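You operate a simulated robot arm through the tools that you are given. There is no shell and no other tool. Be economical: measure what you need, move in short steps, check, and stop when the job is done.

Carry out the task below with a simulated two-armed robot. There is one attempt and no reset: what you move stays moved.

TASK
Swap the big yellow cell for the grey one and measure it on VOLT.
Fine: yellow cell into the scrap tray, grey one down in the cell holder; touch the red probe on its cap, then stand the probe back in its cup; leave the black clip and the meter's plugs in. Set down upright: big yellow cell.

Only the result counts: the job must be done as asked and must still hold three seconds after the hand-in. Knocking over, shifting, dropping, spilling or breaking anything else fails it. A push-on lid holds only when it is set on centred and level and pressed home; a screw cap is set on level and turned clockwise until tight.

THE ROBOT
Two 7-joint arms with two-finger parallel grippers on one trunk, on a base that drives. Base frame: it is fixed to the floor where the robot stands at the start and does not move with it; the origin is under the middle of the robot, x ahead of it, y to its left, z up; the surface under the hand at the start is at about z = 0.754. Units: m, rad, N and s.
The left shoulder is at the start at [0.05, 0.168, 1.207], the right one opposite. With the tool pointing down near the work surface each hand reaches from about 0.1 to 0.64 m from the robot's upright axis, wherever it stands, measured 20 degrees to its own side. Places, roughly: big grey cell cap [0.5, -0.1, 0.8]; black clip plug (2x2x4 cm) [0.6, -0.2, 0.8]; cell holder seat [0.5, 0.1, 0.8]; cell holder tab [0.5, 0.1, 0.8]; multimeter dial [0.7, -0.3, 0.9]; red cup [0.8, -0.1, 0.8]; red probe (3x3x12 cm) [0.8, -0.1, 0.8]; red probe plug (2x2x4 cm) [0.6, -0.3, 0.8]; scrap tray [0.5, 0.3, 0.8]. Payload 1.57 kg a hand.
The tool frame of a hand sits at the grasp point between the pads (the TCP): z along the fingers, y along the line on which they close. The tips reach 0.03 m beyond it. Largest opening 0.08 m; finger width 0.017, thickness 0.012; the body of the gripper, 0.04 by 0.082 m, starts 0.08 m behind the TCP.
Orientation is that of the tool frame in the base frame, as [roll, pitch, yaw] about the fixed x, y, z axes, in that order (R = Rz(yaw) Ry(pitch) Rx(roll)). With the fingers straight down and closing along the base's y, the tool's x points along the base's -x, its y along +y and its z along -z.

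THE INTERFACE
- The arms move only by the tool nudge_tool. It takes "left_motion", "right_motion" or both (then of equal length, played together; a hand with none holds still); each is text: rows parted by semicolons, each of 7 numbers parted by spaces: the gripper command, from -1 (shut) to 1 (fully open), values between in proportion, then the shift along the tool's x, y, z in units of 40 mm (1.0 is 40 mm), then the turn, a rotation vector about the tool's x, y, z in units of 6 degrees (1.0 is 6 degrees). In form: fingers x y z wx wy wz; .... A call has 1 to 8 rows; each row shifts and turns the commanded pose from where the row before left it, along the tool's axes as they then stand. A call with a number of a shift or a turn outside -1 to 1 is refused whole. Rows are played at 5 a second. More than 0.05 m and 0.15 rad between two rows, or a gripper value outside its range, and nothing of the call is played. A pose out of reach is approached as far as the arm can. The call stops where the force on the tool passes 40 N (or 10 N more than at its start, if that is more) or the arm is blocked; 0.2 s more then pass. The fingers move at their own pace (about 0.045 m/s each) and stop on an object; they squeeze with about 41 N. The grip force told is the motor's: it shows also when the fingers shut on nothing. Time passes only in rows, and 0.2 s behind the last, so rows that do not move let the fingers close. It gives the time, the measured TCP pose, the force on the tool (base axes), the opening and the grip force at its end, in the units of the frame above (readings bear some noise), with the torque about the TCP (base axes, N m) and any sound that the robot's microphone picked up.
- Cameras (640 x 400 px; columns grow to the right, rows downward): "scene" is now at [0.1142, -0.0255, 1.3984]; the picture's right is [-0.32, -0.95, 0.00], its down [-0.71, 0.24, -0.66] and it looks along [0.62, -0.21, -0.75] (base axes); focal length 266 px, centre (320, 200). "left" rides on the left gripper at [0.072, 0.007, -0.122] in its tool frame; the picture's right is [-0.09, 1.00, 0.00], its down [-0.84, -0.08, -0.54] and it looks along [-0.54, -0.05, 0.84] (tool axes); focal length 238 px, centre (320, 200). "right" rides on the right gripper at [0.072, -0.007, -0.122] in its tool frame; the picture's right is [0.09, 1.00, 0.00], its down [-0.84, 0.08, -0.54] and it looks along [-0.54, 0.05, 0.84] (tool axes); focal length 238 px, centre (320, 200). There is no depth. A picture from a camera that has moved, and an enlarged one, comes with that camera's place and axes in the base frame and with its lens.
- snapshot(camera): a new picture of that camera. The clock stands still meanwhile.
- move_column(by): slides the trunk up (or, below 0, down) by that many m; the arms and the scene camera ride with it, the base frame stays. It gives what a move gives, with no picture.
- base_move(legs): drives the robot by 1 to 6 legs, each [ahead, left, turn to the left] in m, m and rad, along the robot's own axes; the way and the turn of a leg run together, so that a leg with both is an arc; at most 1.5 m and 3.142 rad a leg. The arms and the cameras ride along, it lands a little off, and it stops where it bumps. It gives what a move gives.
- head_to(pan, tilt): turns the head with the scene camera to pan (to the left, within 1.396 rad either way) and tilt (down, from -0.506 to 1.204), counted from straight ahead of the robot. It gives what a move gives.
- enlarge(camera, box): a new picture of the part [left, top, right, bottom] of that camera's present view, enlarged. The clock stands still meanwhile.
- job_done(): hands the job in; it is judged then, once.

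Work in short steps. Places have to be worked out from the pictures, the camera data and where the tool is seen: move nearer, look again, correct. Check each grasp and each placing, and mend what went wrong. You have 120 turns and 100 pictures in all, those below and enlarged ones among them. Open the grippers and draw the arms clear of the work before you hand the job in, unless the task says otherwise; then end with one line.

The tools are called after "Call:" as a command line: name --argument value ..., lists and objects as JSON in quotes. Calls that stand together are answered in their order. nudge_tool: Moves the arms, as the interface text tells. Its arguments: {"type":"object","properties":{"left_motion":{"type":"string"},"right_motion":{"type":"string"}},"required":[]} The other tools are called the same way: move_column (by) slides the trunk up or down; base_move (legs) drives the base; head_to (pan, tilt) turns the head that bears the scene camera; snapshot (camera) takes a picture; enlarge (camera, box) takes an enlarged picture of a part of a camera's view; job_done () hands the job in.

At the start:

```text
time: 0.0
left_position: [0.399, 0.1006, 1.0858]
left_tcp_rot: [-3.141, 0.0, 3.141]
left_force: [-0.1, 0.3, -0.3]
left_ft_torque: [0.05, 0.02, 0.0]
left_opening: 0.0799
left_grip_force: 0.0
right_position: [0.353, -0.2097, 1.1721]
right_tcp_rot: [3.139, 0.0, 3.139]
right_force: [0.5, -0.7, 0.4]
right_ft_torque: [-0.05, 0.02, 0.02]
right_opening: 0.0799
right_grip_force: 0.1
trunk travel left (down, up): [-0.375, 0.068]
robot x, y, heading: [-0.0009, 0.001, -0.001]
head pan, tilt: [-0.326, 0.855]
```

scene: 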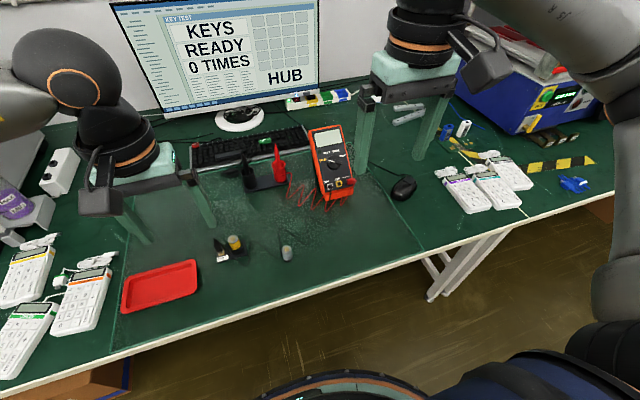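
right: 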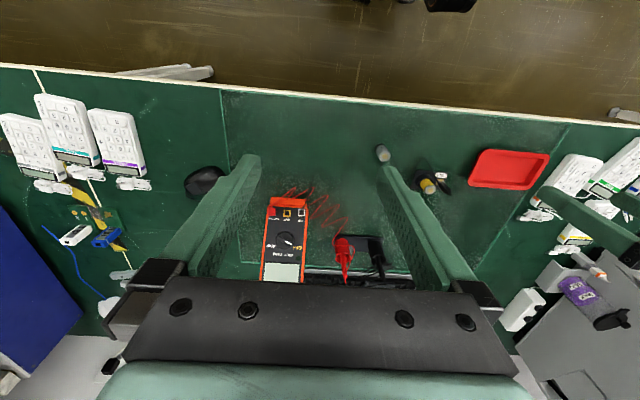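
left: 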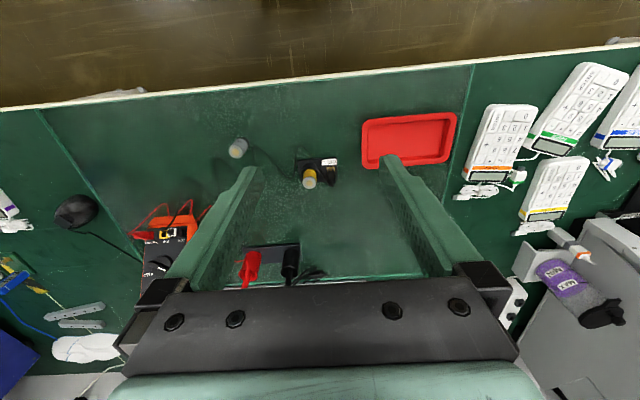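

I look closer at the cells, the holder, the meter and the probes first.

Call:
enlarge --camera "scene" --box '[180, 210, 340, 310]'

Call:
enlarge --camera "scene" --box '[220, 120, 380, 220]'

Call:
enlarge --camera "left" --box '[210, 100, 370, 200]'

```text
4.00 times, centred on (260, 260) of scene
camera zoom: at [0.1142, -0.0255, 1.3984], right [-0.32, -0.95, 0.0], down [-0.71, 0.24, -0.66], along [0.62, -0.21, -0.75], focal length 1064 px, centre (560, -40)
```

zoom: 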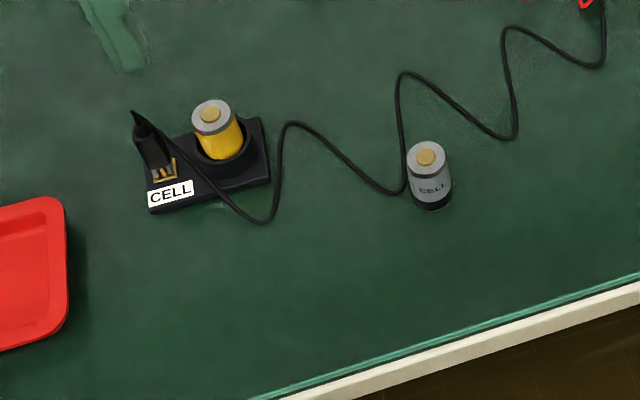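

```text
4.00 times, centred on (300, 170) of scene
camera zoom: at [0.1142, -0.0255, 1.3984], right [-0.32, -0.95, 0.0], down [-0.71, 0.24, -0.66], along [0.62, -0.21, -0.75], focal length 1064 px, centre (400, 320)
```

zoom: 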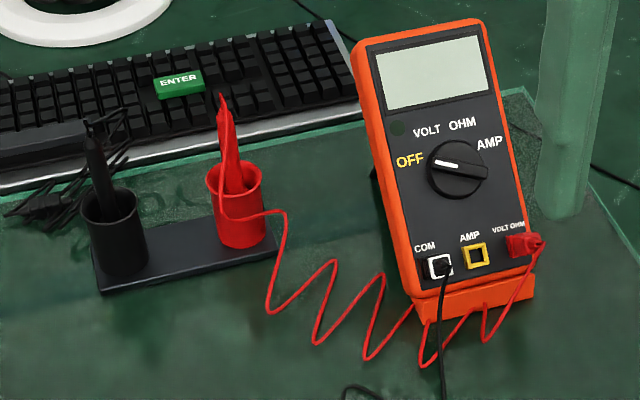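

```text
4.00 times, centred on (290, 150) of left
camera zoom: at [0.3262, 0.1081, 1.2093], right [0.09, 1.0, 0.0], down [0.84, -0.08, 0.54], along [0.54, -0.05, -0.84], focal length 953 px, centre (440, 400)
```

zoom: 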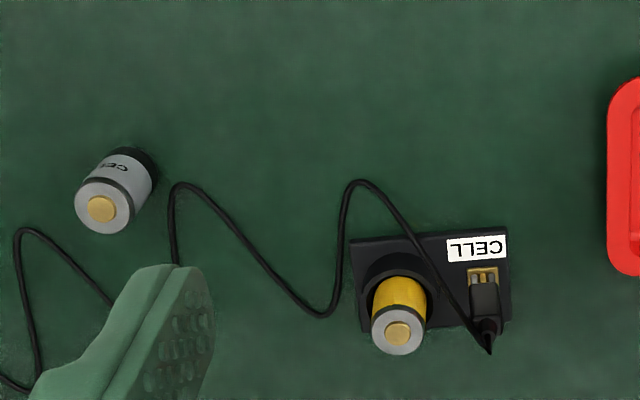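

The yellow cap is at about (0.54, 0.067, 0.81) and the grey cap at about (0.475, -0.058, 0.80). The clip stands just left of the yellow cell, so I'll close along x. First I bring the left hand above the holder.

Call:
nudge_tool --left_motion "1 -0.705 -0.168 0.6 0 0 0;1 -0.705 -0.168 0.6 0 0 0;1 -0.705 -0.168 0.6 0 0 0;1 -0.705 -0.168 0.6 0 0 0;1 -0.705 -0.168 0.6 0 0 0"

Call:
nudge_tool --left_motion "1 0 0 0 0 0 1;1 0 0 0 0 0 1;1 0 0 0 0 0 1;1 0 0 0 0 0 1;1 0 0 0 0 0 1;1 0 0 0 0 0 1;1 0 0 0 0 0 1;1 0 0 0 0 0 1"

Call:
nudge_tool --left_motion "1 0 0 0 0 0 1;1 0 0 0 0 0 1;1 0 0 0 0 0 1;1 0 0 0 0 0 1;1 0 0 0 0 0 1;1 0 0 0 0 0 1;1 0 0 0 0 0 1;1 0 0 0 0 0 0"

Call:
snapshot --camera "left"

```text
time: 1.2
left_position: [0.5386, 0.0659, 0.9654]
left_tcp_rot: [-3.141, 0.0, 3.141]
left_force: [1.5, -0.1, 0.4]
left_ft_torque: [0.0, 0.05, -0.01]
left_opening: 0.0798
left_grip_force: 0.1
right_position: [0.3525, -0.2101, 1.1734]
right_tcp_rot: [3.141, 0.0, 3.139]
right_force: [-1.1, 0.3, -0.4]
right_ft_torque: [0.01, -0.01, 0.03]
right_opening: 0.0801
right_grip_force: 0.0
trunk travel left (down, up): [-0.375, 0.068]
robot x, y, heading: [0.0002, -0.0021, 0.005]
head pan, tilt: [-0.326, 0.855]
```

```text
time: 3.0
left_position: [0.5394, 0.0679, 0.9657]
left_tcp_rot: [-3.142, -0.001, 2.408]
left_force: [-0.3, -0.3, 0.1]
left_ft_torque: [-0.02, 0.01, 0.0]
left_opening: 0.0799
left_grip_force: 0.1
left hand out of reach, approached as far as the arm can: row 8
right_position: [0.3538, -0.2092, 1.1737]
right_tcp_rot: [3.14, 0.0, 3.139]
right_force: [0.2, 0.2, -0.2]
right_ft_torque: [0.03, 0.03, -0.03]
right_opening: 0.08
right_grip_force: 0.0
trunk travel left (down, up): [-0.375, 0.068]
robot x, y, heading: [-0.0017, -0.0009, -0.001]
head pan, tilt: [-0.326, 0.855]
```

```text
time: 4.8
left_position: [0.5398, 0.0672, 0.9667]
left_tcp_rot: [-3.141, 0.0, 2.408]
left_force: [0.1, 0.3, 0.3]
left_ft_torque: [0.04, 0.01, -0.04]
left_opening: 0.0802
left_grip_force: 0.1
left hand out of reach, approached as far as the arm can: row 1, 2, 3, 4, 5, 6, 7
right_position: [0.3533, -0.2095, 1.1739]
right_tcp_rot: [3.139, 0.001, 3.141]
right_force: [-0.3, 0.5, 0.4]
right_ft_torque: [0.01, 0.0, -0.01]
right_opening: 0.0799
right_grip_force: 0.0
trunk travel left (down, up): [-0.375, 0.068]
robot x, y, heading: [0.0032, 0.0027, -0.002]
head pan, tilt: [-0.326, 0.855]
```

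```text
93 pictures are left
camera left: at [0.4904, 0.121, 1.0893], right [0.73, 0.68, 0.0], down [0.57, -0.62, 0.54], along [0.37, -0.4, -0.84], focal length 238 px, centre (320, 200)
```

left: 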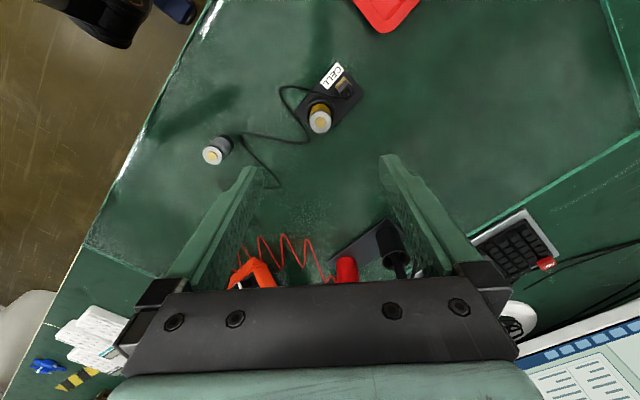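

The wrist stops at 42°, and that diagonal already clears the clip. I zoom in on the holder from here to refine the cell's place.

Call:
enlarge --camera "left" --box '[260, 50, 420, 150]'

Call:
nudge_tool --left_motion "1 0 0 0 0 0 -0.5;1 0 0 0 0 0 0"

```text
4.00 times, centred on (340, 100) of left
camera zoom: at [0.4904, 0.121, 1.0893], right [0.73, 0.68, 0.0], down [0.57, -0.62, 0.54], along [0.37, -0.4, -0.84], focal length 953 px, centre (240, 600)
```

zoom: 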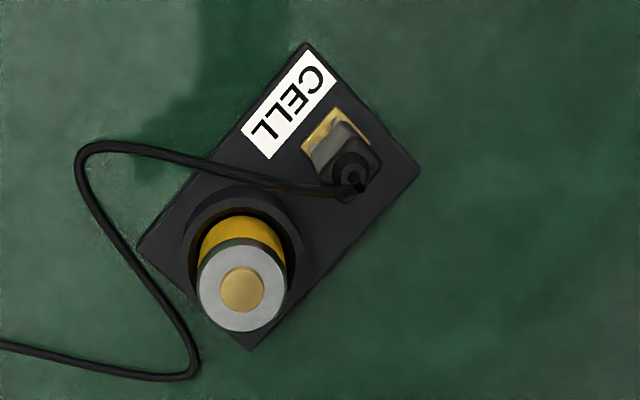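

```text
time: 5.4
left_position: [0.5391, 0.0671, 0.9657]
left_tcp_rot: [-3.141, 0.0, 2.463]
left_force: [0.0, -0.3, -0.4]
left_ft_torque: [0.01, -0.01, -0.01]
left_opening: 0.08
left_grip_force: 0.0
right_position: [0.3529, -0.2097, 1.1736]
right_tcp_rot: [3.139, 0.001, 3.139]
right_force: [0.3, -0.5, 0.4]
right_ft_torque: [-0.01, 0.03, 0.01]
right_opening: 0.0802
right_grip_force: 0.0
trunk travel left (down, up): [-0.375, 0.068]
robot x, y, heading: [0.0007, 0.0011, 0.002]
head pan, tilt: [-0.326, 0.855]
```

The position agrees at about (0.541, 0.067). I descend partway and check.

Call:
nudge_tool --left_motion "0.6 -0.04 0.03 0.85 0 0 0;0.6 0 0 0.85 0 0 0;0.6 0 0 0.85 0 0 0;0.6 0 0 0 0 0 0"

Call:
snapshot --camera "left"

Call:
enlarge --camera "scene" --box '[160, 190, 320, 290]'

```text
time: 6.4
left_position: [0.5415, 0.0668, 0.8645]
left_tcp_rot: [-3.141, 0.002, 2.459]
left_force: [0.5, -0.5, -0.1]
left_ft_torque: [-0.01, 0.0, 0.01]
left_opening: 0.064
left_grip_force: 0.1
right_position: [0.3533, -0.2094, 1.174]
right_tcp_rot: [3.141, -0.001, 3.141]
right_force: [0.4, -0.3, -0.5]
right_ft_torque: [0.01, 0.01, -0.01]
right_opening: 0.08
right_grip_force: 0.0
trunk travel left (down, up): [-0.375, 0.068]
robot x, y, heading: [0.0033, -0.0006, 0.002]
head pan, tilt: [-0.326, 0.855]
```

```text
91 pictures are left
camera left: at [0.4894, 0.118, 0.9874], right [0.7, 0.72, 0.0], down [0.6, -0.59, 0.54], along [0.39, -0.38, -0.84], focal length 238 px, centre (320, 200)
```

left: 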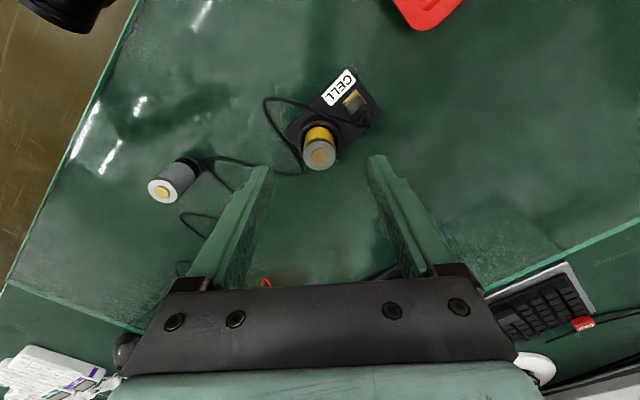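

```text
4.00 times, centred on (240, 240) of scene
camera zoom: at [0.1141, -0.0255, 1.3984], right [-0.32, -0.95, 0.0], down [-0.71, 0.24, -0.66], along [0.62, -0.21, -0.75], focal length 1064 px, centre (640, 40)
```

zoom: 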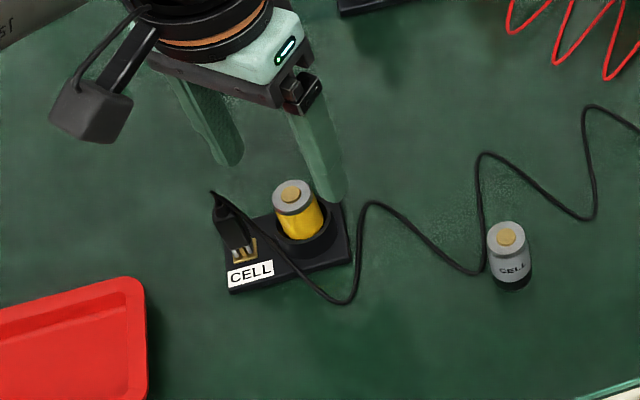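

Aligned. I go down to about 0.824 and close.

Call:
nudge_tool --left_motion "0.4 0 0 0.5 0 0 0;0.3 0 0 0.5 0 0 0;0.1 0 0 0 0 0 0;-0.2 0 0 0 0 0 0;-0.5 0 0 0 0 0 0;-1 0 0 0 0 0 0;-1 0 0 0 0 0 0;-1 0 0 0 0 0 0"

Call:
enlarge --camera "left" --box '[220, 80, 420, 205]'

```text
time: 8.2
left_position: [0.5424, 0.0684, 0.8548]
left_tcp_rot: [-3.141, 0.004, 2.463]
left_force: [0.4, 0.3, -0.1]
left_ft_torque: [0.02, -0.01, -0.03]
left_opening: 0.0001
left_grip_force: 21.2
left hand out of reach, approached as far as the arm can: row 1, 2
right_position: [0.3538, -0.2097, 1.1741]
right_tcp_rot: [3.139, 0.001, 3.14]
right_force: [0.9, 0.2, 0.0]
right_ft_torque: [0.0, 0.03, -0.02]
right_opening: 0.0801
right_grip_force: 0.1
trunk travel left (down, up): [-0.375, 0.068]
robot x, y, heading: [0.0026, 0.0001, 0.004]
head pan, tilt: [-0.326, 0.855]
```

```text
3.20 times, centred on (320, 142) of left
camera zoom: at [0.4892, 0.1184, 0.978], right [0.7, 0.72, 0.0], down [0.6, -0.59, 0.54], along [0.39, -0.38, -0.84], focal length 763 px, centre (320, 384)
```

zoom: 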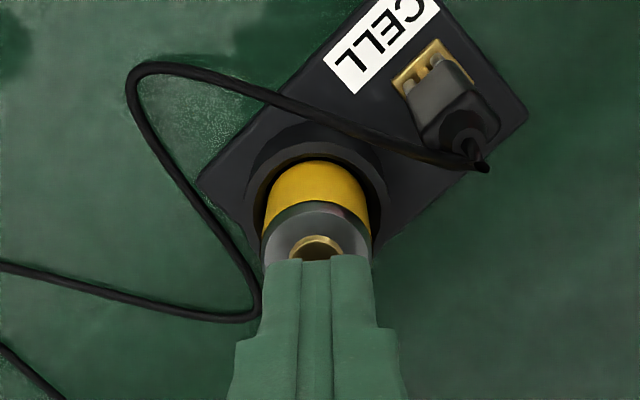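

The arm ran out of reach just above the cap and closed on air, touching nothing. I open, lift and lower the trunk for more reach.

Call:
nudge_tool --left_motion "0.2 0 0 0 0 0 0;0.6 0 0 -0.8 0 0 0;0.6 0 0 -0.8 0 0 0;0.6 0 0 -0.8 0 0 0;0.6 0 0 -0.8 0 0 0;0.6 0 0 -0.8 0 0 0"

Call:
move_column --by -0.15

```text
time: 9.6
left_position: [0.5389, 0.0677, 1.0161]
left_tcp_rot: [3.141, 0.0, 2.461]
left_force: [-0.6, -0.5, 0.6]
left_ft_torque: [0.01, -0.01, 0.0]
left_opening: 0.0642
left_grip_force: 0.1
right_position: [0.3526, -0.209, 1.1732]
right_tcp_rot: [3.139, 0.001, 3.14]
right_force: [0.5, -0.1, -0.1]
right_ft_torque: [-0.03, -0.04, -0.01]
right_opening: 0.0798
right_grip_force: 0.1
trunk travel left (down, up): [-0.375, 0.068]
robot x, y, heading: [-0.0034, -0.0035, -0.002]
head pan, tilt: [-0.326, 0.855]
```

```text
time: 11.3
left_position: [0.5394, 0.068, 0.8635]
left_tcp_rot: [-3.14, -0.001, 2.461]
left_force: [-0.1, 0.1, 0.0]
left_ft_torque: [-0.01, 0.0, -0.01]
left_opening: 0.064
left_grip_force: 0.0
right_position: [0.3522, -0.209, 1.0242]
right_tcp_rot: [3.14, 0.001, 3.14]
right_force: [-0.1, 0.6, 0.2]
right_ft_torque: [0.0, -0.02, 0.0]
right_opening: 0.08
right_grip_force: 0.1
trunk travel left (down, up): [-0.225, 0.218]
robot x, y, heading: [-0.0022, -0.0003, -0.003]
head pan, tilt: [-0.326, 0.855]
```

Now the hand is at 0.8635; I go down 40 mm and close.

Call:
nudge_tool --left_motion "0.4 -0.05 0 0.5 0 0 0;0.4 0 0 0.5 0 0 0;0.1 0 0 0 0 0 0;-0.2 0 0 0 0 0 0;-0.5 0 0 0 0 0 0;-1 0 0 0 0 0 0;-1 0 0 0 0 0 0;-1 0 0 0 0 0 0"

Call:
enlarge --camera "left" --box '[220, 80, 420, 205]'

```text
time: 13.2
left_position: [0.5414, 0.0663, 0.8239]
left_tcp_rot: [3.141, -0.001, 2.461]
left_force: [0.1, -0.3, 0.1]
left_ft_torque: [-0.03, 0.02, -0.01]
left_opening: 0.0245
left_grip_force: 35.9
right_position: [0.3533, -0.209, 1.0231]
right_tcp_rot: [3.139, 0.0, 3.139]
right_force: [-0.3, 0.0, 0.0]
right_ft_torque: [0.0, 0.03, 0.0]
right_opening: 0.08
right_grip_force: 0.1
trunk travel left (down, up): [-0.225, 0.218]
robot x, y, heading: [-0.0012, -0.0001, 0.004]
head pan, tilt: [-0.326, 0.855]
```

```text
3.20 times, centred on (320, 142) of left
camera zoom: at [0.4899, 0.117, 0.9479], right [0.7, 0.72, 0.0], down [0.6, -0.59, 0.54], along [0.39, -0.38, -0.84], focal length 763 px, centre (320, 384)
```

zoom: 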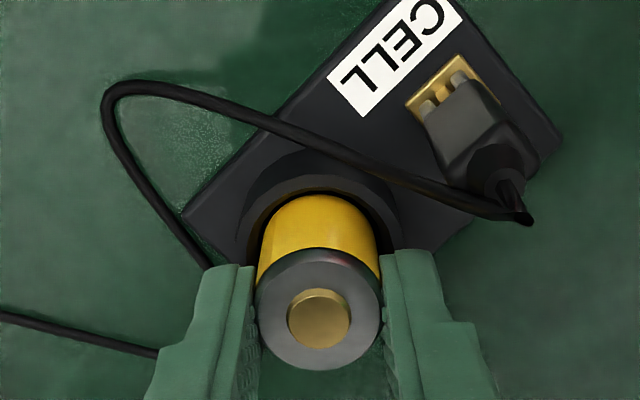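

Gripped at 24.5 mm opening. I lift straight up.

Call:
nudge_tool --left_motion "-1 0 0 -0.3 0 0 0;-1 0 0 -0.3 0 0 0;-1 0 0 -0.5 0 0 0;-1 0 0 -0.7 0 0 0;-1 0 0 -0.7 0 0 0"

Call:
snapshot --camera "scene"

Call:
snapshot --camera "left"

```text
time: 14.3
left_position: [0.54, 0.0672, 0.9239]
left_tcp_rot: [-3.141, 0.0, 2.462]
left_force: [0.0, 0.7, -0.6]
left_ft_torque: [0.01, -0.01, -0.01]
left_opening: 0.0243
left_grip_force: 36.1
right_position: [0.353, -0.2096, 1.0224]
right_tcp_rot: [3.139, 0.0, 3.14]
right_force: [-0.8, 0.6, 1.1]
right_ft_torque: [0.01, 0.01, 0.03]
right_opening: 0.0802
right_grip_force: 0.0
trunk travel left (down, up): [-0.225, 0.218]
robot x, y, heading: [0.0012, 0.0016, -0.001]
head pan, tilt: [-0.326, 0.855]
```

```text
87 pictures are left
camera scene: at [0.1141, -0.0255, 1.2484], right [-0.32, -0.95, 0.0], down [-0.71, 0.24, -0.66], along [0.62, -0.21, -0.75], focal length 266 px, centre (320, 200)
```

scene: 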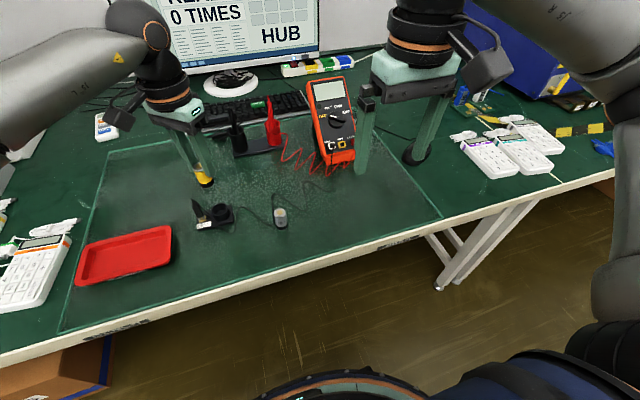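

```text
86 pictures are left
camera left: at [0.4888, 0.1174, 1.048], right [0.7, 0.72, 0.0], down [0.6, -0.59, 0.54], along [0.39, -0.38, -0.84], focal length 238 px, centre (320, 200)
```

left: 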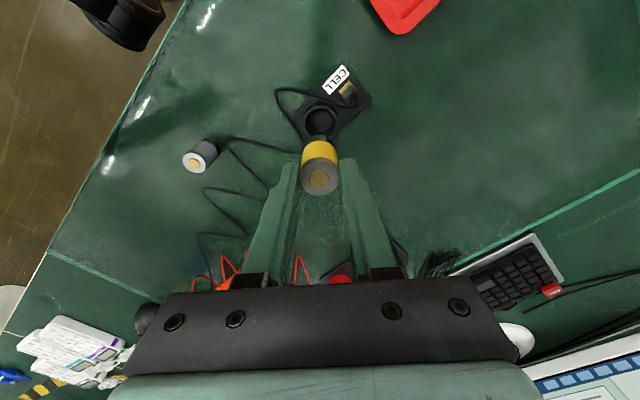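

The cell came out cleanly. The tray centre is about (0.50, 0.268), so I carry the cell there.

Call:
nudge_tool --left_motion "-1 0.648 0.536 0 0 0 0;-1 0.648 0.536 0 0 0 0;-1 0.648 0.536 0 0 0 0;-1 0.648 0.536 0 0 0 0;-1 0.648 0.536 0 0 0 0;-1 0.648 0.536 0 0 0 0;-1 0 0 0.5 0 0 0;-1 0 0 0.5 0 0 0"

Call:
snapshot --camera "left"

Call:
enlarge --camera "scene" --box '[50, 180, 210, 280]'

```text
time: 16.1
left_position: [0.5195, 0.176, 0.8852]
left_tcp_rot: [3.141, 0.0, 2.462]
left_force: [0.5, 0.3, -0.8]
left_ft_torque: [-0.02, 0.01, -0.01]
left_opening: 0.0244
left_grip_force: 36.3
left hand out of reach, approached as far as the arm can: row 4, 5, 6
right_position: [0.3528, -0.2086, 1.0216]
right_tcp_rot: [3.138, 0.0, 3.139]
right_force: [0.5, -0.5, 0.7]
right_ft_torque: [-0.01, 0.0, 0.03]
right_opening: 0.0799
right_grip_force: 0.0
trunk travel left (down, up): [-0.225, 0.218]
robot x, y, heading: [-0.0022, 0.0024, -0.002]
head pan, tilt: [-0.326, 0.855]
```

```text
85 pictures are left
camera left: at [0.4675, 0.2273, 1.008], right [0.7, 0.72, 0.0], down [0.6, -0.59, 0.54], along [0.39, -0.38, -0.84], focal length 238 px, centre (320, 200)
```

left: 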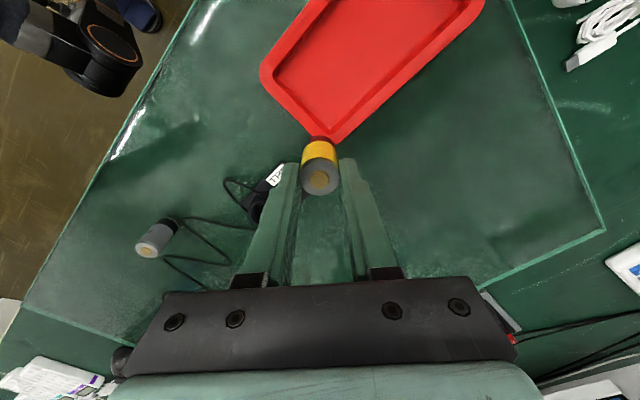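

```text
4.00 times, centred on (130, 230) of scene
camera zoom: at [0.1143, -0.0254, 1.2484], right [-0.32, -0.95, 0.0], down [-0.72, 0.24, -0.66], along [0.62, -0.21, -0.76], focal length 1064 px, centre (1080, 80)
```

zoom: 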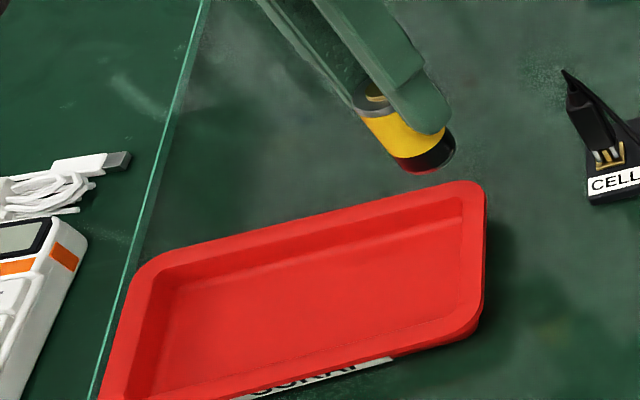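

The yaw limit blocks the way left, so I lift a little and turn the wrist back to straight.

Call:
nudge_tool --left_motion "-1 0 0 -0.8 0 0 -1;-1 0 0 0 0 0 -1;-1 0 0 0 0 0 -1;-1 0 0 0 0 0 -1;-1 0 0 0 0 0 -1;-1 0 0 0 0 0 -1;-1 0 0 0 0 0 -0.48;-1 0 0 0 0 0 0"

```text
time: 17.9
left_position: [0.5195, 0.1769, 0.9164]
left_tcp_rot: [3.141, 0.0, -3.14]
left_force: [-0.2, 0.6, -0.7]
left_ft_torque: [-0.03, -0.01, -0.04]
left_opening: 0.0245
left_grip_force: 36.2
right_position: [0.3536, -0.209, 1.0237]
right_tcp_rot: [3.14, 0.0, 3.139]
right_force: [-0.2, 1.1, -0.4]
right_ft_torque: [-0.05, 0.01, -0.01]
right_opening: 0.08
right_grip_force: 0.0
trunk travel left (down, up): [-0.225, 0.218]
robot x, y, heading: [-0.003, 0.0044, -0.001]
head pan, tilt: [-0.326, 0.855]
```

Now on to (0.50, 0.265) above the tray.

Call:
nudge_tool --left_motion "-1 0.16 0.73 0 0 0 0;-1 0.16 0.73 0 0 0 0;-1 0.16 0.73 0 0 0 0;-1 0 0 0.8 0 0 0;-1 0 0 0.8 0 0 0;-1 0 0 0 0 0 0"

Call:
snapshot --camera "left"

Call:
enlarge --camera "scene" --box '[50, 200, 210, 300]'

```text
time: 19.4
left_position: [0.4992, 0.2637, 0.8526]
left_tcp_rot: [-3.141, -0.001, 3.139]
left_force: [0.0, -0.3, -1.0]
left_ft_torque: [0.02, -0.02, 0.01]
left_opening: 0.0244
left_grip_force: 36.2
right_position: [0.353, -0.2099, 1.0236]
right_tcp_rot: [3.139, -0.001, 3.141]
right_force: [0.4, 0.2, 0.3]
right_ft_torque: [-0.01, 0.0, 0.01]
right_opening: 0.0802
right_grip_force: 0.1
trunk travel left (down, up): [-0.225, 0.218]
robot x, y, heading: [-0.0004, 0.001, -0.003]
head pan, tilt: [-0.326, 0.855]
```

```text
83 pictures are left
camera left: at [0.4276, 0.2709, 0.9758], right [0.09, 1.0, 0.0], down [0.84, -0.08, 0.54], along [0.54, -0.05, -0.84], focal length 238 px, centre (320, 200)
```

left: 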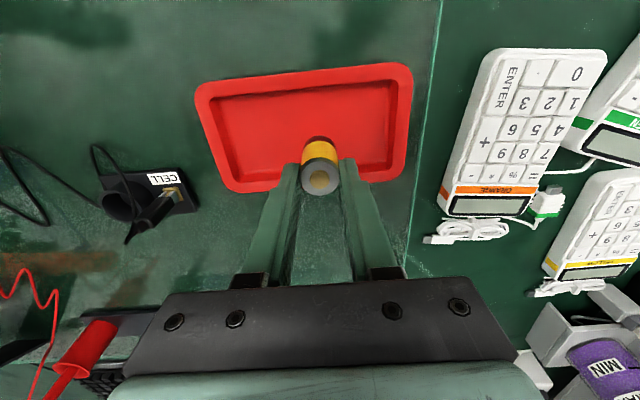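

```text
4.00 times, centred on (130, 250) of scene
camera zoom: at [0.1142, -0.0255, 1.2484], right [-0.32, -0.95, 0.0], down [-0.71, 0.24, -0.66], along [0.62, -0.21, -0.75], focal length 1064 px, centre (1080, 0)
```

zoom: 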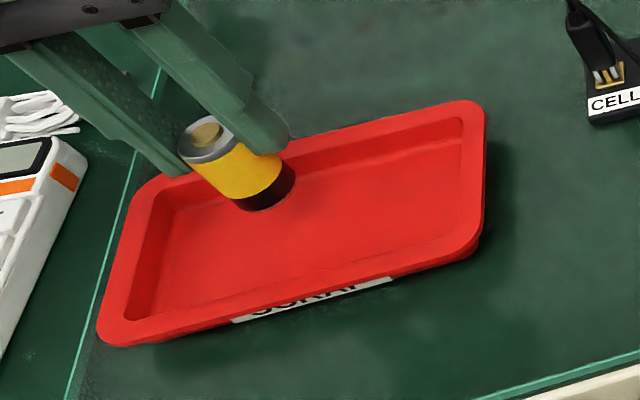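

The landing spot falls inside the tray floor. I lower gently and watch the force.

Call:
nudge_tool --left_motion "-1 0 0 0.25 0 0 0;-1 0 0 0.25 0 0 0;-1 0 0 0.15 0 0 0;-1 0 0 0 0 0 0"

Call:
enlarge --camera "scene" --box '[50, 200, 210, 300]'

```text
time: 20.4
left_position: [0.4992, 0.2645, 0.8267]
left_tcp_rot: [-3.14, 0.0, 3.141]
left_force: [-0.2, 0.1, -1.2]
left_ft_torque: [-0.04, -0.01, -0.02]
left_opening: 0.0246
left_grip_force: 36.4
right_position: [0.3532, -0.2095, 1.0237]
right_tcp_rot: [3.141, 0.0, 3.14]
right_force: [0.1, 0.0, 0.3]
right_ft_torque: [-0.01, 0.0, 0.03]
right_opening: 0.0801
right_grip_force: 0.1
trunk travel left (down, up): [-0.225, 0.218]
robot x, y, heading: [0.0014, 0.0026, 0.002]
head pan, tilt: [-0.326, 0.855]
```

```text
4.00 times, centred on (130, 250) of scene
camera zoom: at [0.1142, -0.0255, 1.2484], right [-0.32, -0.95, 0.0], down [-0.71, 0.24, -0.66], along [0.62, -0.21, -0.75], focal length 1064 px, centre (1080, 0)
```

zoom: 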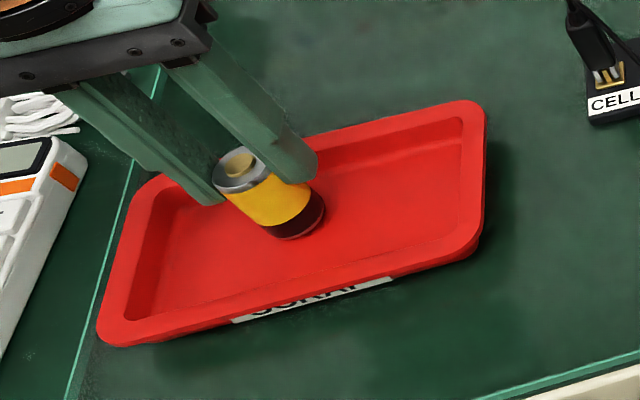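

The bottom looks a few mm above the floor. I step down in 2 mm rows.

Call:
nudge_tool --left_motion "-1 0 0 0.05 0 0 0;-1 0 0 0.05 0 0 0;-1 0 0 0 0 0 0"

Call:
nudge_tool --left_motion "-1 0 0 0.05 0 0 0;-1 0 0 0.03 0 0 0;-1 0 0 0 0 0 0"

```text
time: 21.1
left_position: [0.4996, 0.2637, 0.8224]
left_tcp_rot: [3.141, -0.001, 3.14]
left_force: [-0.5, -0.5, -0.2]
left_ft_torque: [0.03, -0.01, 0.0]
left_opening: 0.0244
left_grip_force: 36.3
right_position: [0.3528, -0.2087, 1.0226]
right_tcp_rot: [3.138, 0.001, 3.141]
right_force: [0.3, 0.3, -1.3]
right_ft_torque: [0.01, 0.02, 0.02]
right_opening: 0.0801
right_grip_force: 0.0
trunk travel left (down, up): [-0.225, 0.218]
robot x, y, heading: [0.0045, 0.0004, 0.001]
head pan, tilt: [-0.326, 0.855]
```

```text
time: 21.9
left_position: [0.4996, 0.2647, 0.8214]
left_tcp_rot: [-3.142, 0.005, 3.139]
left_force: [-0.7, 1.4, 8.5]
left_ft_torque: [0.13, 0.09, -0.02]
left_opening: 0.0247
left_grip_force: 36.4
right_position: [0.3523, -0.2087, 1.0237]
right_tcp_rot: [3.14, 0.002, 3.14]
right_force: [-0.1, 0.8, -0.6]
right_ft_torque: [-0.01, -0.01, 0.0]
right_opening: 0.0799
right_grip_force: 0.1
trunk travel left (down, up): [-0.225, 0.218]
robot x, y, heading: [0.0016, 0.0005, -0.001]
head pan, tilt: [-0.326, 0.855]
```

Contact is 8.5 N. I open and lift away straight.

Call:
nudge_tool --left_motion "-0.4 0 0 -0.02 0 0 0;0 0 0 0 0 0 0;0.3 0 0 0 0 0 0;0.5 0 0 0 0 0 0;0.5 0 0 -0.5 0 0 0;0.5 0 0 -0.8 0 0 0;0.5 0 0 -0.8 0 0 0"

Call:
snapshot --camera "scene"

Call:
enlarge --camera "scene" --box '[180, 180, 340, 280]'

```text
time: 23.6
left_position: [0.499, 0.2634, 0.9042]
left_tcp_rot: [-3.141, 0.0, 3.14]
left_force: [0.4, 0.7, 0.3]
left_ft_torque: [-0.01, 0.01, 0.0]
left_opening: 0.0601
left_grip_force: 0.1
right_position: [0.3533, -0.2094, 1.0231]
right_tcp_rot: [3.139, 0.001, 3.14]
right_force: [-0.2, -0.4, 0.7]
right_ft_torque: [0.01, 0.01, -0.02]
right_opening: 0.0798
right_grip_force: 0.2
trunk travel left (down, up): [-0.225, 0.218]
robot x, y, heading: [-0.0003, -0.0019, 0.004]
head pan, tilt: [-0.326, 0.855]
```

```text
80 pictures are left
camera scene: at [0.1141, -0.0256, 1.2484], right [-0.32, -0.95, 0.0], down [-0.71, 0.24, -0.66], along [0.62, -0.21, -0.75], focal length 266 px, centre (320, 200)
```

scene: 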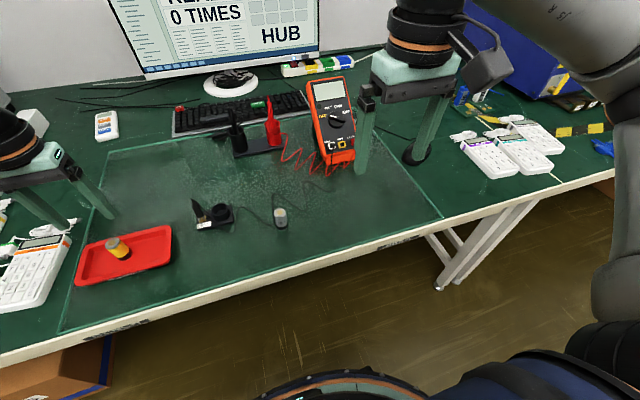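

```text
4.00 times, centred on (260, 230) of scene
camera zoom: at [0.1141, -0.0256, 1.2484], right [-0.32, -0.95, 0.0], down [-0.71, 0.24, -0.66], along [0.62, -0.21, -0.75], focal length 1064 px, centre (560, 80)
```

zoom: 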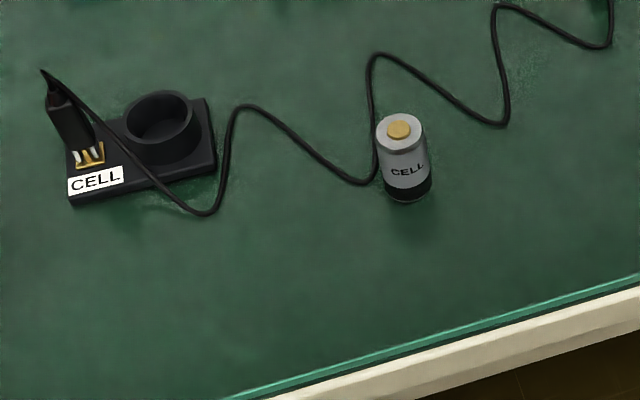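

The yellow cell stands upright in the tray. I bring the left hand over to the grey cell at about (0.476, -0.0575).

Call:
nudge_tool --left_motion "0.6 0.07 -0.99 -0.1 0 0 0;0.6 0.07 -0.99 -0.1 0 0 0;0.6 0.07 -0.99 -0.1 0 0 0;0.6 0.07 -0.99 -0.1 0 0 0;0.6 0.07 -0.99 -0.1 0 0 0;0.6 0.07 -0.99 -0.1 0 0 0;0.6 0.07 -0.99 -0.1 0 0 0;0.6 0.07 -0.99 -0.1 0 0 0"

Call:
nudge_tool --left_motion "0.6 0 0 0 0 0 1;0.6 0 0 0 0 0 1;0.6 0 0 0 0 0 1;0.6 0 0 0 0 0 1;0.6 0 0 0 0 0 1;0.6 0 0 0 0 0 1;0.6 0 0 0 0 0 0.48;0.6 0 0 0 0 0 0"

Call:
snapshot --camera "left"

```text
time: 25.4
left_position: [0.476, -0.0529, 0.9381]
left_tcp_rot: [-3.141, 0.002, 3.141]
left_force: [-0.1, 0.4, -0.3]
left_ft_torque: [0.01, 0.01, 0.0]
left_opening: 0.0641
left_grip_force: 0.1
right_position: [0.3536, -0.2094, 1.023]
right_tcp_rot: [3.139, 0.001, 3.139]
right_force: [-0.4, -0.4, -0.1]
right_ft_torque: [0.0, 0.0, 0.01]
right_opening: 0.0798
right_grip_force: 0.1
trunk travel left (down, up): [-0.225, 0.218]
robot x, y, heading: [0.0004, -0.0042, 0.0]
head pan, tilt: [-0.326, 0.855]
```

```text
time: 27.1
left_position: [0.4776, -0.0518, 0.9361]
left_tcp_rot: [3.141, -0.001, 2.46]
left_force: [0.4, -0.1, -0.4]
left_ft_torque: [0.03, 0.01, 0.0]
left_opening: 0.0638
left_grip_force: 0.1
right_position: [0.3538, -0.2094, 1.0232]
right_tcp_rot: [3.139, 0.001, 3.14]
right_force: [-0.3, 0.5, 0.0]
right_ft_torque: [0.0, 0.03, -0.02]
right_opening: 0.0798
right_grip_force: 0.1
trunk travel left (down, up): [-0.225, 0.218]
robot x, y, heading: [-0.001, 0.0006, 0.004]
head pan, tilt: [-0.326, 0.855]
```

```text
78 pictures are left
camera left: at [0.4253, -0.0012, 1.0603], right [0.7, 0.72, 0.0], down [0.6, -0.59, 0.54], along [0.39, -0.38, -0.84], focal length 238 px, centre (320, 200)
```

left: 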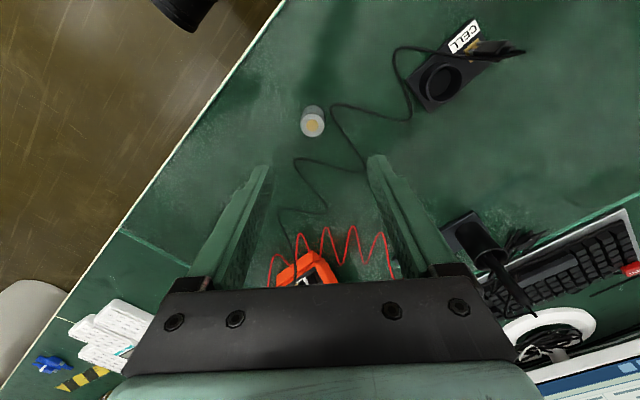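

Small correction along the closing axis, then descend to about 0.86 and look again.

Call:
nudge_tool --left_motion "0.6 0 -0.17 0.6 0 0 0;0.6 0 0 0.65 0 0 0;0.6 0 0 0.65 0 0 0;0.6 0 0 0 0 0 0"

Call:
snapshot --camera "left"

Call:
enlarge --camera "scene" --box '[220, 160, 340, 235]'

```text
time: 28.1
left_position: [0.4741, -0.0575, 0.861]
left_tcp_rot: [3.141, 0.003, 2.46]
left_force: [-0.7, -0.1, -0.3]
left_ft_torque: [0.02, -0.01, 0.0]
left_opening: 0.0639
left_grip_force: 0.1
right_position: [0.3531, -0.2091, 1.0234]
right_tcp_rot: [3.139, 0.0, 3.141]
right_force: [-0.7, -0.3, -0.1]
right_ft_torque: [0.01, 0.02, 0.01]
right_opening: 0.08
right_grip_force: 0.1
trunk travel left (down, up): [-0.225, 0.218]
robot x, y, heading: [0.0031, 0.0004, 0.0]
head pan, tilt: [-0.326, 0.855]
```

```text
77 pictures are left
camera left: at [0.4207, -0.0066, 0.9841], right [0.7, 0.72, 0.0], down [0.6, -0.59, 0.54], along [0.39, -0.38, -0.84], focal length 238 px, centre (320, 200)
```

left: 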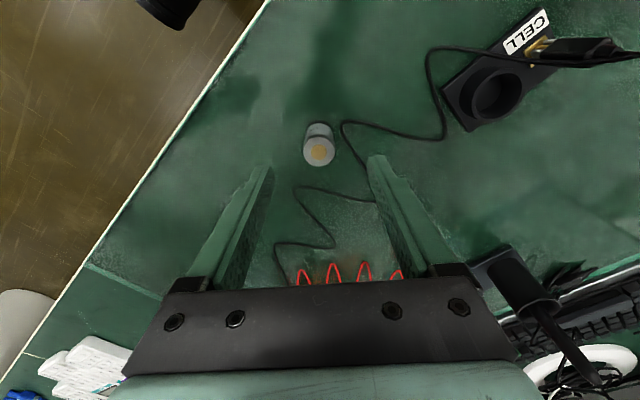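

```text
5.33 times, centred on (280, 198) of scene
camera zoom: at [0.1142, -0.0255, 1.2484], right [-0.32, -0.95, 0.0], down [-0.71, 0.24, -0.66], along [0.62, -0.21, -0.75], focal length 1418 px, centre (533, 213)
```

zoom: 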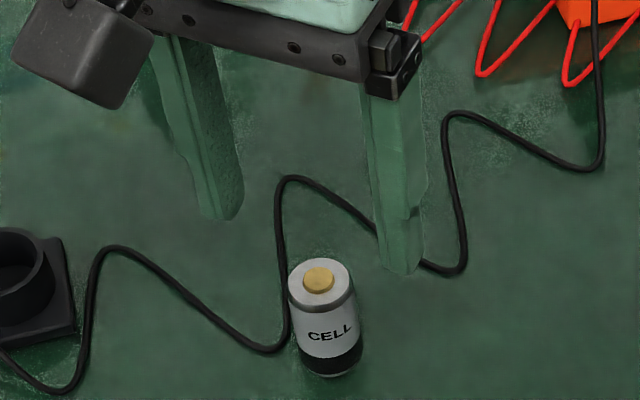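

Aligned. I descend to about 0.818 and close.

Call:
nudge_tool --left_motion "0.6 0.03 0 0.54 0 0 0;0.4 0 0 0.54 0 0 0;0.1 0 0 0 0 0 0;-0.2 0 0 0 0 0 0;-0.5 0 0 0 0 0 0;-1 0 0 0 0 0 0;-1 0 0 0 0 0 0;-1 0 0 0 0 0 0"

Call:
enlarge --camera "left" --box '[220, 80, 420, 205]'

```text
time: 29.9
left_position: [0.4728, -0.0585, 0.8165]
left_tcp_rot: [3.141, 0.001, 2.461]
left_force: [-0.4, -0.2, 1.0]
left_ft_torque: [-0.03, 0.02, 0.02]
left_opening: 0.0246
left_grip_force: 36.2
right_position: [0.3538, -0.2091, 1.0233]
right_tcp_rot: [3.141, 0.0, 3.139]
right_force: [-0.3, -0.3, 0.2]
right_ft_torque: [-0.02, -0.03, 0.0]
right_opening: 0.0801
right_grip_force: 0.0
trunk travel left (down, up): [-0.225, 0.218]
robot x, y, heading: [0.0013, 0.0034, 0.002]
head pan, tilt: [-0.326, 0.855]
```

```text
3.20 times, centred on (320, 142) of left
camera zoom: at [0.4198, -0.0066, 0.9408], right [0.7, 0.72, 0.0], down [0.6, -0.59, 0.54], along [0.39, -0.38, -0.84], focal length 763 px, centre (320, 384)
```

zoom: 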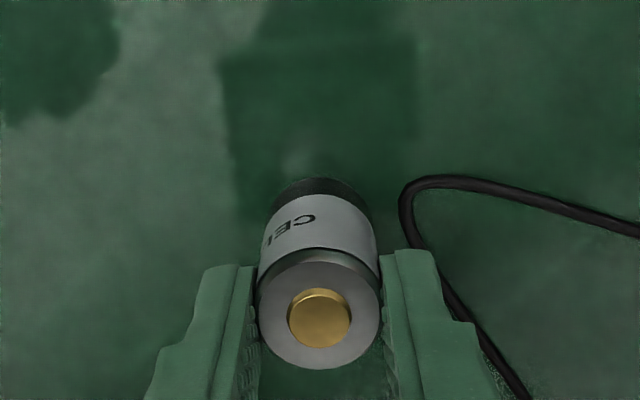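

The cap sits in the same image spot as the yellow one did, so the same TCP over the seat will centre it. I lift and carry it to (0.5414, 0.0663).

Call:
nudge_tool --left_motion "-1 0 0 -0.7 0 0 0;-1 0 0 -0.75 0 0 0;-1 0 0 -0.75 0 0 0;-1 0.157 0.875 0 0 0 0;-1 0.157 0.875 0 0 0 0;-1 0.157 0.875 0 0 0 0;-1 0.157 0.875 0 0 0 0;-1 0 0 0 0 0 0"

Call:
snapshot --camera "left"

```text
time: 31.8
left_position: [0.54, 0.0671, 0.9047]
left_tcp_rot: [3.141, 0.0, 2.459]
left_force: [0.4, -0.2, -0.9]
left_ft_torque: [-0.01, -0.04, -0.02]
left_opening: 0.0245
left_grip_force: 36.2
right_position: [0.3529, -0.2094, 1.0234]
right_tcp_rot: [3.141, 0.001, 3.139]
right_force: [0.6, 0.0, -0.1]
right_ft_torque: [-0.02, 0.0, 0.0]
right_opening: 0.0796
right_grip_force: 0.1
trunk travel left (down, up): [-0.225, 0.218]
robot x, y, heading: [0.0003, 0.0013, -0.001]
head pan, tilt: [-0.326, 0.855]
```

```text
74 pictures are left
camera left: at [0.4884, 0.1194, 1.0284], right [0.7, 0.72, 0.0], down [0.6, -0.59, 0.54], along [0.39, -0.38, -0.84], focal length 238 px, centre (320, 200)
```

left: 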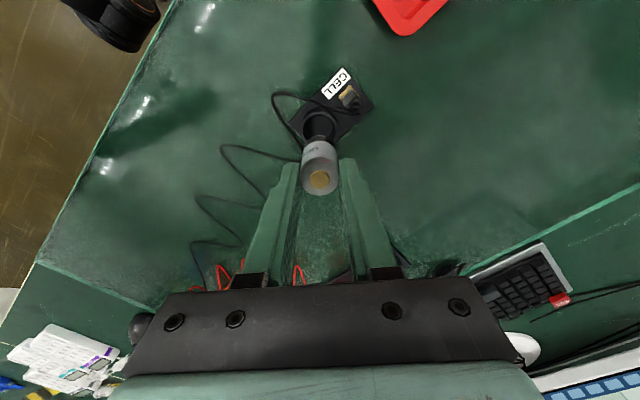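

Position matches the earlier lift-off reading (0.540, 0.067). I descend to just above the rim and check.

Call:
nudge_tool --left_motion "-1 0 0 0.5 0 0 0;-1 0 0 0.5 0 0 0;-1 0 0 0.25 0 0 0;-1 0 0 0 0 0 0"

Call:
enlarge --camera "left" --box '[220, 80, 420, 205]'

Call:
enlarge --camera "scene" --box '[160, 160, 280, 235]'

```text
time: 32.8
left_position: [0.5401, 0.0684, 0.8544]
left_tcp_rot: [-3.142, 0.001, 2.463]
left_force: [0.4, -0.3, -1.2]
left_ft_torque: [0.02, 0.0, 0.01]
left_opening: 0.0244
left_grip_force: 36.0
right_position: [0.3541, -0.2091, 1.024]
right_tcp_rot: [3.14, 0.001, 3.14]
right_force: [-1.1, -0.4, 0.7]
right_ft_torque: [0.04, 0.0, 0.02]
right_opening: 0.0801
right_grip_force: 0.0
trunk travel left (down, up): [-0.225, 0.218]
robot x, y, heading: [-0.0, -0.0012, -0.001]
head pan, tilt: [-0.326, 0.855]
```

```text
3.20 times, centred on (320, 142) of left
camera zoom: at [0.4883, 0.1188, 0.978], right [0.7, 0.72, 0.0], down [0.6, -0.59, 0.54], along [0.39, -0.38, -0.84], focal length 763 px, centre (320, 384)
```

zoom: 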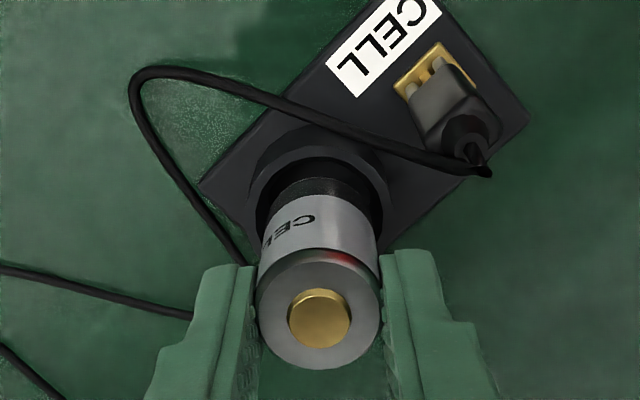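

```text
5.33 times, centred on (220, 198) of scene
camera zoom: at [0.1142, -0.0255, 1.2484], right [-0.32, -0.95, 0.0], down [-0.71, 0.24, -0.66], along [0.62, -0.21, -0.75], focal length 1418 px, centre (853, 213)
```

zoom: 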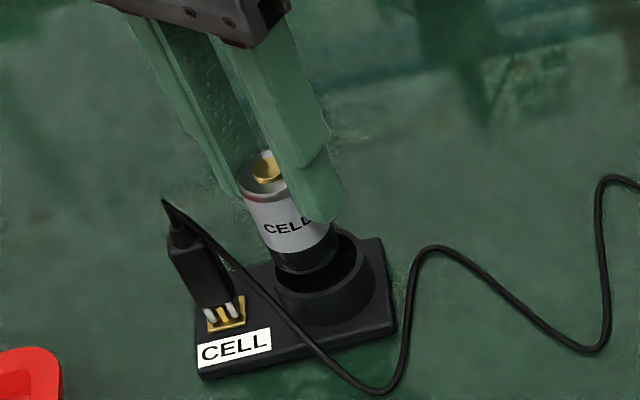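

Looks nearly centred; camera readings suggest a ~1.5 mm correction. I apply it and lower slowly.

Call:
nudge_tool --left_motion "-1 -0.035 -0.02 0 0 0 0;-1 0 0 0.15 0 0 0;-1 0 0 0.15 0 0 0;-1 0 0 0.1 0 0 0;-1 0 0 0 0 0 0"

Call:
enlarge --camera "left" --box '[220, 80, 420, 205]'

Call:
enlarge --camera "scene" --box '[160, 160, 280, 235]'

```text
time: 34.0
left_position: [0.5404, 0.0675, 0.8389]
left_tcp_rot: [-3.14, -0.001, 2.46]
left_force: [0.3, -0.1, -1.3]
left_ft_torque: [0.01, -0.06, -0.01]
left_opening: 0.0246
left_grip_force: 36.3
right_position: [0.3531, -0.2088, 1.023]
right_tcp_rot: [3.14, 0.001, 3.14]
right_force: [-0.5, -1.0, 0.4]
right_ft_torque: [-0.02, -0.01, 0.02]
right_opening: 0.08
right_grip_force: 0.1
trunk travel left (down, up): [-0.225, 0.218]
robot x, y, heading: [-0.0005, -0.0011, 0.001]
head pan, tilt: [-0.326, 0.855]
```

```text
3.20 times, centred on (320, 142) of left
camera zoom: at [0.4888, 0.1175, 0.9622], right [0.7, 0.72, 0.0], down [0.6, -0.59, 0.54], along [0.39, -0.38, -0.84], focal length 763 px, centre (320, 384)
```

zoom: 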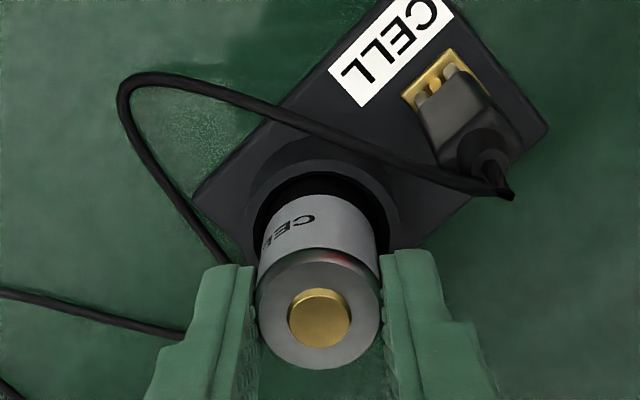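

```text
5.33 times, centred on (220, 198) of scene
camera zoom: at [0.1142, -0.0255, 1.2484], right [-0.32, -0.95, 0.0], down [-0.71, 0.24, -0.66], along [0.62, -0.21, -0.75], focal length 1418 px, centre (853, 213)
```

zoom: 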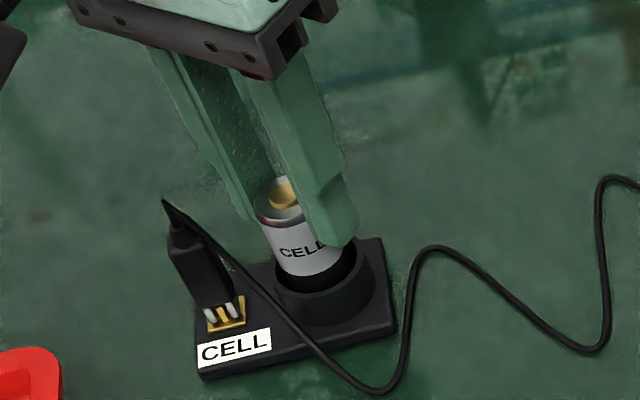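

It's entering the cup with no force. I continue down in small steps.

Call:
nudge_tool --left_motion "-1 0 0 0.1 0 0 0;-1 0 0 0.1 0 0 0;-1 0 0 0.08 0 0 0;-1 0 0 0 0 0 0"

Call:
nudge_tool --left_motion "-1 0 0 0.06 0 0 0;-1 0 0 0.05 0 0 0;-1 0 0 0 0 0 0"

Call:
enlarge --camera "left" --box '[220, 80, 420, 205]'

```text
time: 35.0
left_position: [0.5405, 0.0675, 0.8279]
left_tcp_rot: [-3.141, -0.001, 2.462]
left_force: [-0.3, 0.3, -1.1]
left_ft_torque: [0.01, 0.01, 0.0]
left_opening: 0.0246
left_grip_force: 35.9
right_position: [0.3536, -0.2088, 1.0237]
right_tcp_rot: [3.14, 0.0, 3.14]
right_force: [-1.0, 0.0, 0.4]
right_ft_torque: [-0.01, -0.01, 0.02]
right_opening: 0.0802
right_grip_force: 0.1
trunk travel left (down, up): [-0.225, 0.218]
robot x, y, heading: [-0.0025, 0.0012, -0.001]
head pan, tilt: [-0.326, 0.855]
```

```text
time: 35.8
left_position: [0.5405, 0.0661, 0.8256]
left_tcp_rot: [3.14, 0.005, 2.462]
left_force: [-0.4, 0.9, 7.8]
left_ft_torque: [0.1, 0.06, -0.03]
left_opening: 0.0243
left_grip_force: 35.9
right_position: [0.3526, -0.2087, 1.0229]
right_tcp_rot: [3.138, 0.002, 3.14]
right_force: [0.5, 0.3, 0.9]
right_ft_torque: [0.02, 0.01, 0.01]
right_opening: 0.0799
right_grip_force: 0.1
trunk travel left (down, up): [-0.225, 0.218]
robot x, y, heading: [0.0025, -0.0031, -0.0]
head pan, tilt: [-0.326, 0.855]
```

```text
3.20 times, centred on (320, 142) of left
camera zoom: at [0.4886, 0.1172, 0.9486], right [0.7, 0.72, 0.0], down [0.6, -0.59, 0.54], along [0.39, -0.38, -0.84], focal length 763 px, centre (320, 384)
```

zoom: 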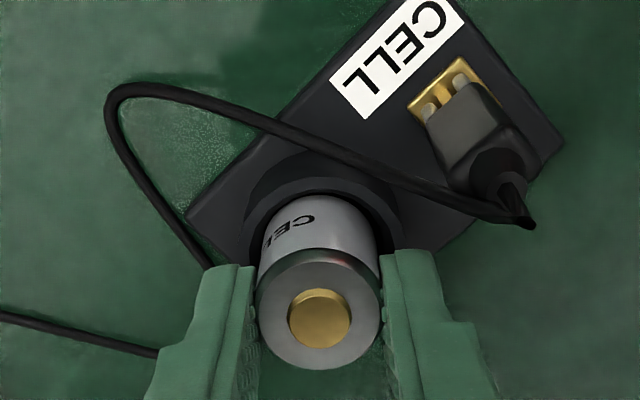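

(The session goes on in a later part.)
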